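You operate a simulated robot arm through the tools that you are given. There is no shell and no other tool. Be economical: measure what you need, move in short steps, check, and stop when the job is done.

You are at the controls of a simulated robot arm. One attempt, no reset.

Task
Put the small carton from the grey mat on the skein bench on the small ring.

The check looks at the end state, three seconds after you hand in, the way a careful person would. Anything else that was tipped, shoved, dropped, spilled or broken makes it a failure.

Robot
A 6-joint arm with a two-finger parallel gripper, fixed in place. Base frame: the origin is at the foot of the arm, x ahead of it, y to its left, z up; the work surface is at about z = 840. Units: mm, rad, N and s.
With the tool pointing down near the work surface it reaches from about 260 to 680 mm from the base axis. Its first joint turns from -1.152 to 1.152 rad. Payload 2.9 kg.
Tool frame: the origin (TCP) lies between the finger pads and is the grasp point; the fingertips stand 30 mm ahead of it; z points along the fingers, y is the line along which they close. Largest opening 110 mm; finger width 20, thickness 10; the body of the gripper, 48 by 112 mm, starts 55 mm behind the TCP.
Orientation is told as [roll, pitch, yaw] about the base's x, y, z axes, in that order, counted from this pose: with the fingers straight down and closing along the base's y, the tool's x points along the base's -x, its y along +y and its z along -z.

Tools
- The arm moves only by the tool send_rows. Its argument "plan" is a list of rows, each a list of 7 numbers: the turn, a rotation vector about the base's x, y, z in rad, then the shift along the base's x, y, z in mm, then the gripper command, from -1 (fully open) to 1 (shut), values between in proportion. In form: [[rx, ry, rz, tx, ty, tz, jaw], ...]. A call has 1 to 8 rows; each row shifts and turns the commanded pose from where the row before left it. Each row takes 0.2 s and may step no farther than 50 mm and 0.15 rad from the row before; otherwise, or with a gripper value out of range, the whole call is refused. Where a pose cannot be reached the arm comes as near as it can. A force on the tool above 40 N (or 10 N above the force at the start of the call, whichever is more), or a blocked arm, ends the call early, and 0.2 s more pass. The fingers move at their own pace (about 108 mm/s each) and stop on an object; they squeeze with about 41 N. The grip force told is the motor's: it shows also when the fingers shut on nothing. Time passes only in rows, and 0.2 s behind the last, so rows that do not move let the fingers close. It gives the time, the measured TCP pose, the force on the tool (base axes), the opening and the grip force at its end, in the units of the frame above (readings bear some noise).
- Cameras (640 x 400 px; columns grow to the right, rows downward): "scene" is fixed at [70, 421.3, 1401.8]; the picture's right is [-0.84, -0.54, 0.00], its down [-0.23, 0.35, -0.91] and it looks along [0.49, -0.76, -0.42] (base axes); focal length 330 px, centre (320, 200). "wrist" rides on the gripper at [-36, 0, -57] in the tool frame; the picture's right is [0.00, -1.00, 0.00], its down [0.97, 0.00, -0.24] and it looks along [0.24, 0.00, 0.97] (tool axes); focal length 218 px, centre (320, 200). There is no depth. A picture from a camera that has moved, and an enlarged one, comes with that camera's place and axes in the base frame and with its lens.
- get_image(camera): a new picture of that camera. It takes no simulated time.
- zoom(camera, box): a new picture of the part [left, top, right, bottom] of that camera's present view, enlarged. It takes no simulated time.
- job_done(): hands the job in; it is judged then, once.

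Go step by step. Nothing tells you positions but the pictures and the camera data: compare them with the known pose of the tool, close in by small moves and look again before you grip or let go. The budget is 90 turns and 46 pictures, counting those below and the enlarged ones. Unless the task says otherwise, let go and move clear before handing in, and close with one line.

The tools are called as a command line: name --pt "numbers of a row" for each row, then --argument value for the rest, lists and objects as JSON in quotes. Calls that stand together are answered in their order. send_rows: Moves the arm, as the interface text tells. Its arguments: {"type":"object","properties":{"plan":{"type":"array"}},"required":["plan"]} The other tools are called the same way: get_image (camera) takes a picture; zoom (camera, box) takes an enlarged picture of a part of a camera's view; job_done () hands the job in.

At the start:

```text
t: 0.0
position: [444.5, -181.3, 1119.1]
tool_rot: [-0.002, 0.0, 0.0]
contact_force: [-0.2, 0.0, 0.5]
grip_width: 109.9
grip_force: 0.1
```

scene: 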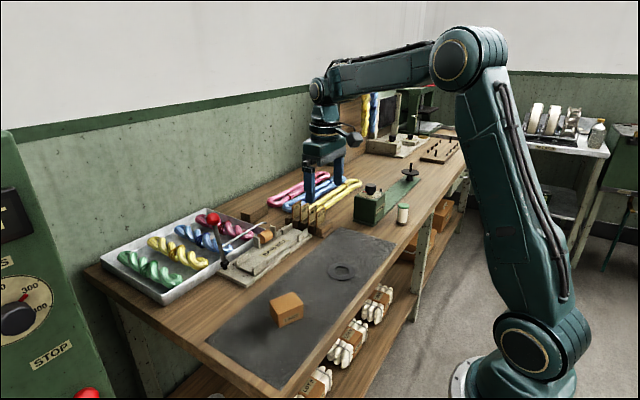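
wrist: 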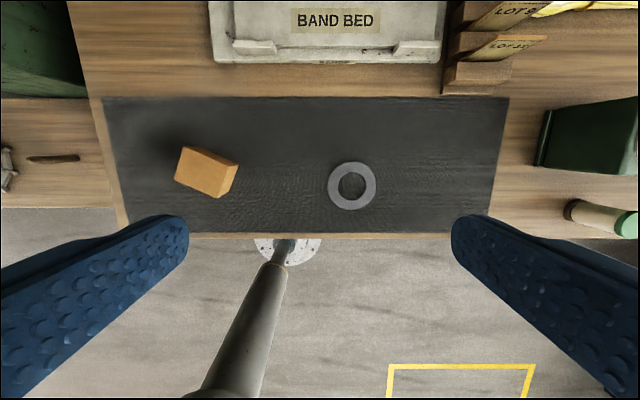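

The carton sits at about (444, -16) on the mat and the ring at about (420, -231), and the two cameras agree on the ring. I'll enlarge both to get the carton's size and yaw.

zoom --camera "wrist" --box '[140, 120, 268, 200]'

zoom --camera "scene" --box '[240, 240, 400, 340]'

```text
5.00 times, centred on (204, 160) of wrist
camera zoom: at [480.4, -181.1, 1174.8], right [0.0, -1.0, 0.0], down [-0.97, 0.0, 0.24], along [-0.24, 0.0, -0.97], focal length 1091 px, centre (900, 400)
```

zoom: 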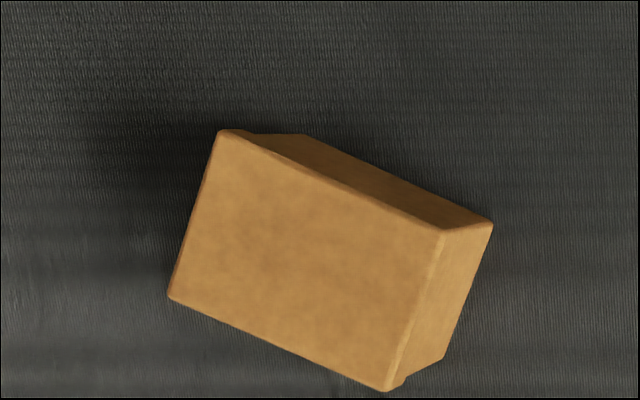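

```text
4.00 times, centred on (320, 290) of scene
camera zoom: at [70.0, 421.3, 1401.8], right [-0.84, -0.54, 0.0], down [-0.23, 0.35, -0.91], along [0.49, -0.76, -0.42], focal length 1319 px, centre (320, -160)
```

zoom: 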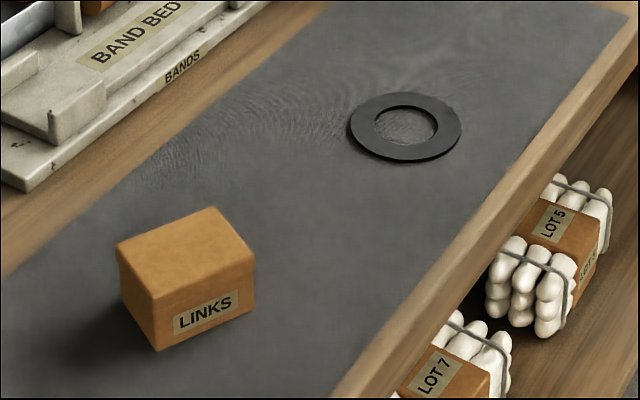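

The carton is about 62 x 49 x 37 mm, centred near (445, -19), with its long axis turned about -0.445 rad from y. I'll move above it with that yaw, come down partway and look again.

send_rows --pt "0 0 -0.111 0 40.5 0 -1" --pt "0 0 -0.111 0 40.5 0 -1" --pt "0 0 -0.111 0 40.5 0 -1" --pt "0 0 -0.112 0.5 40.8 0 -1" --pt "0 0 0 0 0 -45 -1" --pt "0 0 0 0 0 -45 -1" --pt "0 0 0 0 0 -45 -1" --pt "0 0 0 0 0 0 -1"

get_image --camera "wrist"

get_image --camera "scene"

```text
t: 1.8
position: [443.8, -16.6, 984.1]
tool_rot: [0.0, 0.001, -0.446]
contact_force: [0.3, 0.2, 0.3]
grip_width: 110.1
grip_force: 0.1
```

```text
41 pictures are left
camera wrist: at [476.4, -33.4, 1040.1], right [-0.43, -0.9, 0.0], down [-0.88, 0.42, 0.24], along [-0.22, 0.1, -0.97], focal length 218 px, centre (320, 200)
```

wrist: 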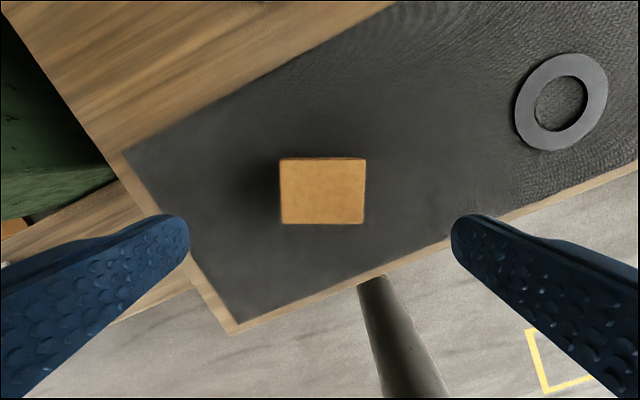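

```text
40 pictures are left
```

scene: 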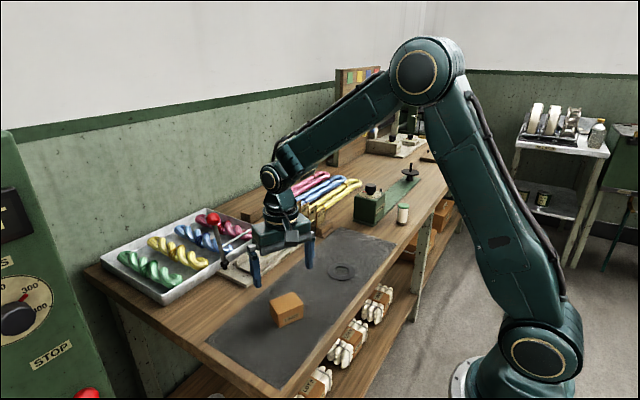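

The fingers are square to the carton and only 2–3 mm off centre. I'll correct that and come down until the fingertips are a few mm above the mat, still open.

send_rows --pt "0 0 0 1 -3 -35 -1" --pt "0 0 0 0 0 -35 -1" --pt "0 0 0 0 0 -25 -1" --pt "0 0 0 0 0 -11 -1" --pt "0 0 0 0 0 0 -1"

get_image --camera "wrist"

zoom --camera "scene" --box '[208, 240, 368, 340]'

```text
t: 3.0
position: [445.8, -22.7, 878.1]
tool_rot: [0.001, 0.0, -0.445]
contact_force: [0.3, 0.4, 0.1]
grip_width: 109.9
grip_force: 0.1
```

```text
39 pictures are left
camera wrist: at [478.4, -37.8, 933.9], right [-0.43, -0.9, 0.0], down [-0.88, 0.42, 0.24], along [-0.22, 0.1, -0.97], focal length 218 px, centre (320, 200)
```

wrist: 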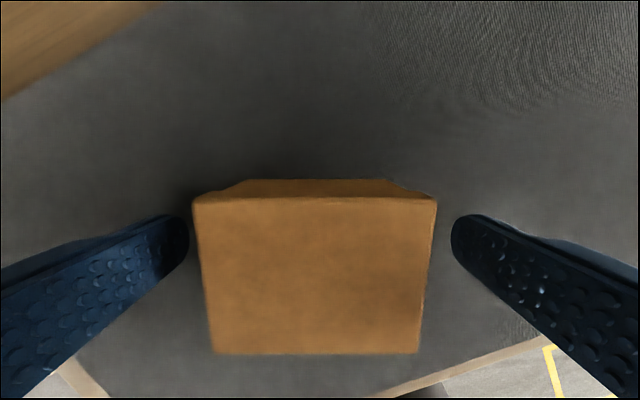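

```text
4.00 times, centred on (288, 290) of scene
camera zoom: at [70.0, 421.3, 1401.8], right [-0.84, -0.54, 0.0], down [-0.23, 0.35, -0.91], along [0.49, -0.76, -0.42], focal length 1319 px, centre (448, -160)
```

zoom: 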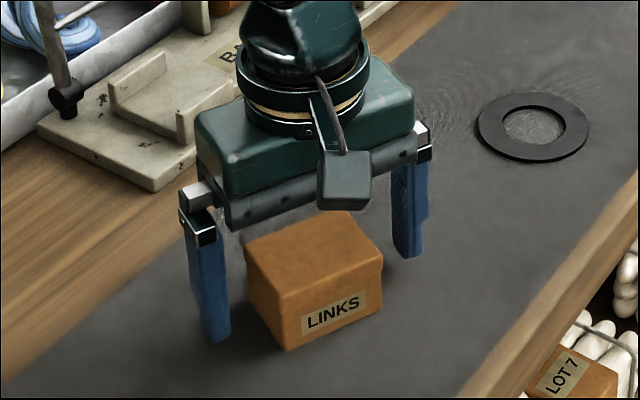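

The carton is centred between the fingers to within about 1.5 mm. I'll nudge that out, close on it, and limit the commanded opening so the squeeze stays modest.

send_rows --pt "0 0 0 0.6 1.2 0 -1" --pt "0 0 0 0 0 0 -0.1" --pt "0 0 0 0 0 0 0.0" --pt "0 0 0 0 0 0 0.0" --pt "0 0 0 0 0 0 0.0"

get_image --camera "wrist"

```text
t: 4.2
position: [445.9, -20.5, 877.5]
tool_rot: [0.0, 0.001, -0.445]
contact_force: [0.1, 0.6, -0.2]
grip_width: 61.6
grip_force: 41.1
```

```text
37 pictures are left
camera wrist: at [479.1, -36.5, 934.0], right [-0.43, -0.9, 0.0], down [-0.88, 0.42, 0.24], along [-0.22, 0.1, -0.97], focal length 218 px, centre (320, 200)
```

wrist: 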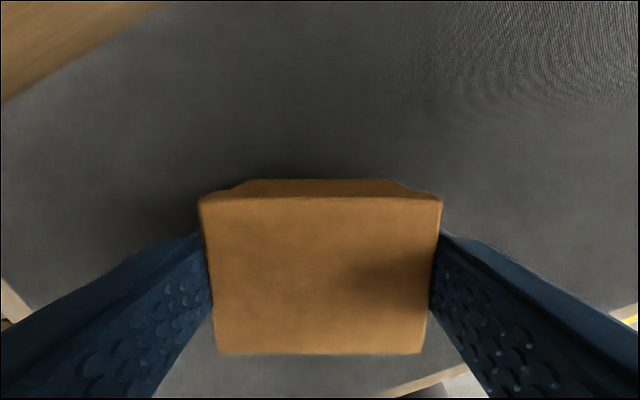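

The grip holds at 61.6 mm and 41 N. I'll lift slowly and check that the whole carton comes up, since it may have a loose lid.

send_rows --pt "0 0 0 0 0 5 0.0" --pt "0 0 0 0 0 10 0.0" --pt "0 0 0 0 0 15 0.0" --pt "0 0 0 0 0 0 0.0"

zoom --camera "scene" --box '[208, 230, 368, 330]'

get_image --camera "wrist"

```text
t: 5.2
position: [446.4, -20.2, 908.1]
tool_rot: [-0.001, 0.0, -0.445]
contact_force: [0.3, 0.2, -2.9]
grip_width: 61.8
grip_force: 40.7
```

```text
4.00 times, centred on (288, 280) of scene
camera zoom: at [70.0, 421.3, 1401.8], right [-0.84, -0.54, 0.0], down [-0.23, 0.35, -0.91], along [0.49, -0.76, -0.42], focal length 1319 px, centre (448, -120)
```

zoom: 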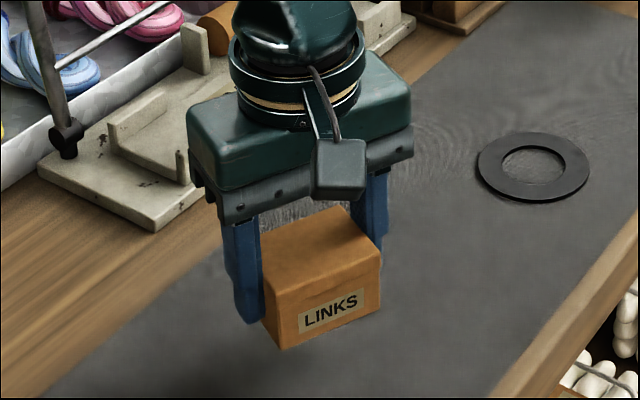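

```text
35 pictures are left
camera wrist: at [479.2, -36.1, 964.2], right [-0.43, -0.9, 0.0], down [-0.88, 0.42, 0.24], along [-0.22, 0.1, -0.97], focal length 218 px, centre (320, 200)
```

wrist: 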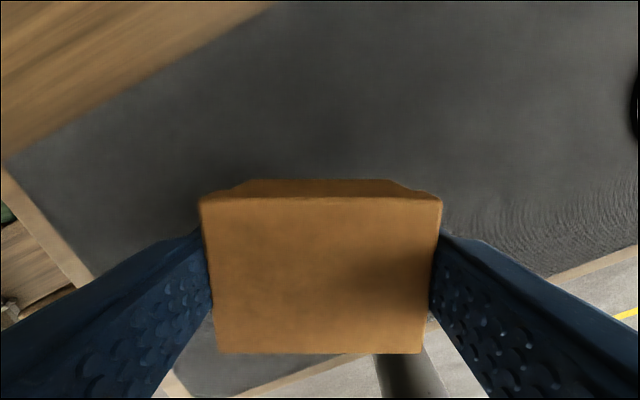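

The carton came up in one piece. The ring centre averages to about (420.5, -231) over several views, so I'll carry the carton there at a safe height.

send_rows --pt "0 0 0 0 0 25 0.0" --pt "0 0 0 -5.2 -42 0 0.0" --pt "0 0 0 -5.2 -42 0 0.0" --pt "0 0 0 -5.2 -42 0 0.0" --pt "0 0 0 -5.2 -42 0 0.0" --pt "0 0 0 -5.2 -42.2 0 0.0" --pt "0 0 0 0 0 0 0.0"

get_image --camera "wrist"

zoom --camera "scene" --box '[260, 200, 420, 300]'

```text
t: 6.8
position: [419.8, -231.5, 933.2]
tool_rot: [0.0, 0.0, -0.446]
contact_force: [-0.3, 0.5, -2.4]
grip_width: 61.7
grip_force: 40.9
```

```text
34 pictures are left
camera wrist: at [452.3, -247.6, 989.1], right [-0.43, -0.9, 0.0], down [-0.88, 0.42, 0.24], along [-0.22, 0.1, -0.97], focal length 218 px, centre (320, 200)
```

wrist: 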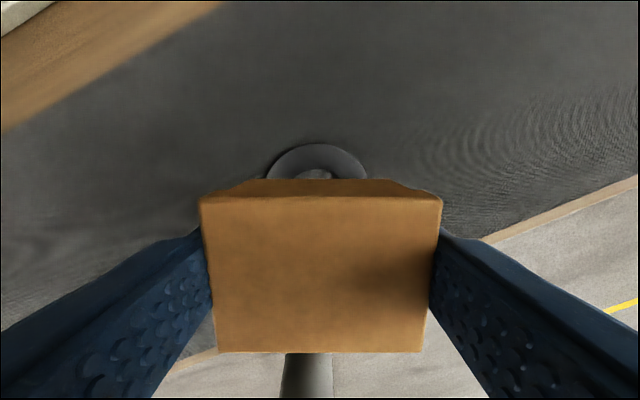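

```text
4.00 times, centred on (340, 250) of scene
camera zoom: at [70.0, 421.2, 1401.8], right [-0.84, -0.54, 0.0], down [-0.23, 0.35, -0.91], along [0.49, -0.76, -0.42], focal length 1319 px, centre (240, 0)
```

zoom: 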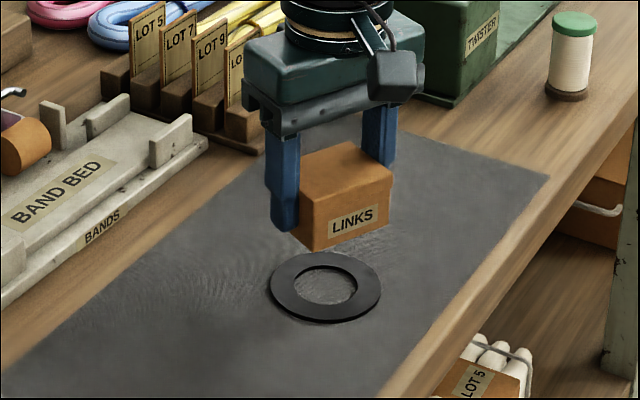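

The carton is over the ring to within about 2 mm. I'll trim that and come down to just above the ring, which I take to be about 4 mm thick.

send_rows --pt "0 0 0 0.5 1.2 -20 0.0" --pt "0 0 0 0 0 -18 0.0" --pt "0 0 0 0 0 -9 0.0" --pt "0 0 0 0 0 0 0.0"

zoom --camera "scene" --box '[300, 230, 380, 280]'

get_image --camera "wrist"

```text
t: 7.8
position: [420.7, -229.5, 885.4]
tool_rot: [-0.001, -0.001, -0.446]
contact_force: [-0.4, -1.0, -3.3]
grip_width: 61.7
grip_force: 40.9
```

```text
8.00 times, centred on (340, 255) of scene
camera zoom: at [70.0, 421.3, 1401.8], right [-0.84, -0.54, 0.0], down [-0.23, 0.35, -0.91], along [0.49, -0.76, -0.42], focal length 2638 px, centre (160, -240)
```

zoom: 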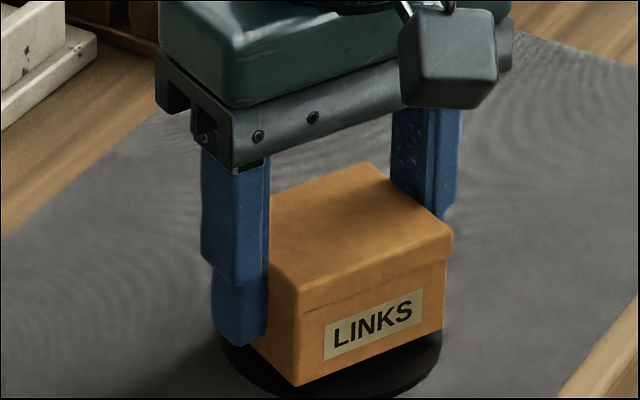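

```text
31 pictures are left
camera wrist: at [453.7, -245.1, 941.7], right [-0.43, -0.9, 0.0], down [-0.88, 0.42, 0.24], along [-0.22, 0.1, -0.97], focal length 218 px, centre (320, 200)
```

wrist: 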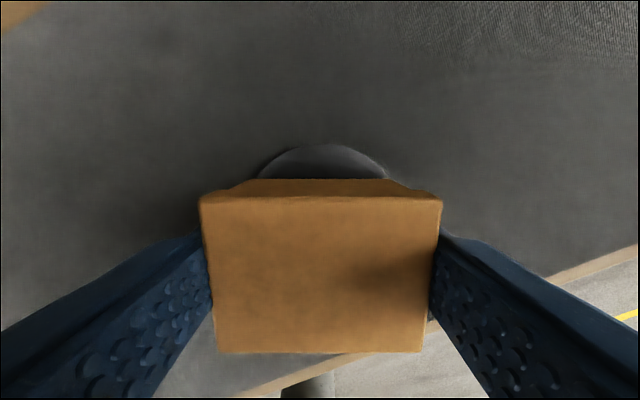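

The carton is centred just above the ring. I'll lower it in 1 mm steps and watch for contact.

send_rows --pt "0 0 0 0 0 -1 0.0" --pt "0 0 0 0 0 -1 0.0" --pt "0 0 0 0 0 -1 0.0" --pt "0 0 0 0 0 0 0.0"

```text
t: 8.8
position: [421.0, -229.9, 883.0]
tool_rot: [-0.001, 0.0, -0.447]
contact_force: [0.0, -0.3, -1.9]
grip_width: 61.8
grip_force: 40.7
```

The force still shows nearly the full weight, so the carton isn't touching yet. I'll go a little lower.

send_rows --pt "0 0 0 0 0 -0.7 0.0" --pt "0 0 0 0 0 0 0.0"

zoom --camera "scene" --box '[300, 240, 380, 290]'

```text
t: 9.4
position: [421.3, -230.3, 882.6]
tool_rot: [0.0, 0.001, -0.445]
contact_force: [-0.2, -0.1, -3.7]
grip_width: 61.7
grip_force: 41.3
```

```text
8.00 times, centred on (340, 265) of scene
camera zoom: at [70.0, 421.3, 1401.8], right [-0.84, -0.54, 0.0], down [-0.23, 0.35, -0.91], along [0.49, -0.76, -0.42], focal length 2638 px, centre (160, -320)
```

zoom: 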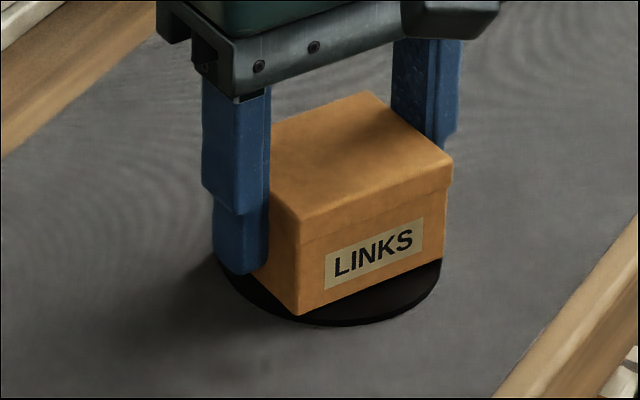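

There's no contact yet, with about 1 mm to go. I'll keep going down in small steps.

send_rows --pt "0 0 0 0 0 -0.7 0.0" --pt "0 0 0 0 0 0 0.0"

send_rows --pt "0 0 0 0 0 -0.6 0.0" --pt "0 0 0 0 0 0 0.0"

```text
t: 10.0
position: [420.5, -228.2, 882.4]
tool_rot: [0.0, 0.0, -0.444]
contact_force: [-1.2, 0.4, 2.3]
grip_width: 61.7
grip_force: 41.1
```

```text
t: 10.6
position: [421.3, -229.2, 880.6]
tool_rot: [0.0, -0.002, -0.445]
contact_force: [-2.2, 0.1, 11.5]
grip_width: 61.6
grip_force: 41.0
```

The carton is now resting on the ring, with +11 N upward. I'll ease off by half a millimetre and open the fingers gradually.

send_rows --pt "0 0 0 0 0 0.5 0.0" --pt "0 0 0 0 0 0 -0.15" --pt "0 0 0 0 0 0 -0.3" --pt "0 0 0 0 0 0 -0.6" --pt "0 0 0 0 0 0 -0.9" --pt "0 0 0 0 0 0 -1"

get_image --camera "wrist"

```text
t: 12.0
position: [421.5, -231.0, 880.7]
tool_rot: [0.001, 0.001, -0.445]
contact_force: [0.2, 0.4, 0.2]
grip_width: 110.3
grip_force: 0.1
```

```text
29 pictures are left
camera wrist: at [453.5, -245.0, 937.5], right [-0.43, -0.9, 0.0], down [-0.88, 0.42, 0.24], along [-0.22, 0.1, -0.97], focal length 218 px, centre (320, 200)
```

wrist: 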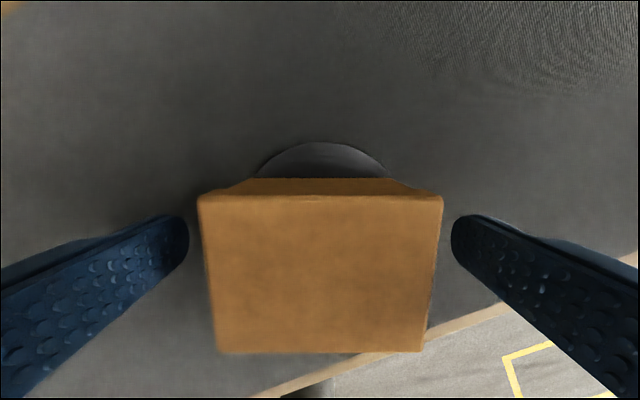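

The carton is released and the fingers are clear on both sides. I'll go straight up and check.

send_rows --pt "0 0 0 0 0 20 -1" --pt "0 0 0 0 0 40 -1" --pt "0 0 0 0 0 45 -1" --pt "0 0 0 0 0 45 -1" --pt "0 0 0 0 0 0 -1"

get_image --camera "wrist"

zoom --camera "scene" --box '[260, 200, 420, 300]'

```text
t: 13.2
position: [420.7, -230.2, 1032.6]
tool_rot: [-0.001, 0.001, -0.445]
contact_force: [0.1, -0.5, -0.1]
grip_width: 110.2
grip_force: 0.1
```

```text
28 pictures are left
camera wrist: at [453.3, -245.3, 1088.4], right [-0.43, -0.9, 0.0], down [-0.88, 0.42, 0.24], along [-0.22, 0.1, -0.97], focal length 218 px, centre (320, 200)
```

wrist: 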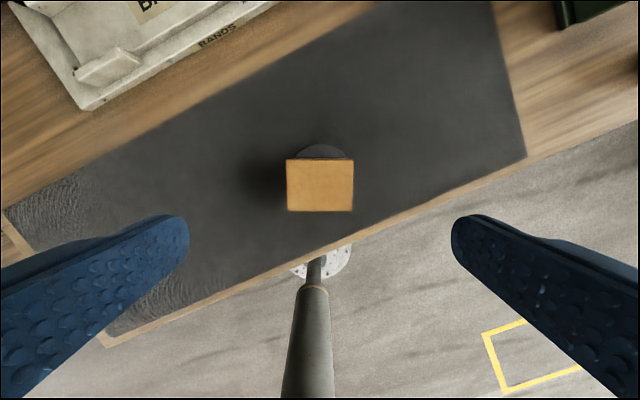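

```text
4.00 times, centred on (340, 250) of scene
camera zoom: at [70.0, 421.3, 1401.8], right [-0.84, -0.54, 0.0], down [-0.23, 0.35, -0.91], along [0.49, -0.76, -0.42], focal length 1319 px, centre (240, 0)
```

zoom: 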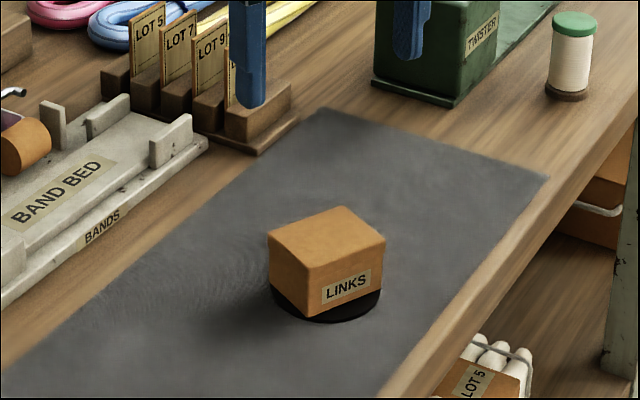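

The carton sits upright and centred on the ring, nothing else has moved, and the arm is clear. I'm handing in.

job_done

```text
The job is handed in.
```

The small carton stands upright on the small ring; I let go, moved the arm clear and handed the job in.
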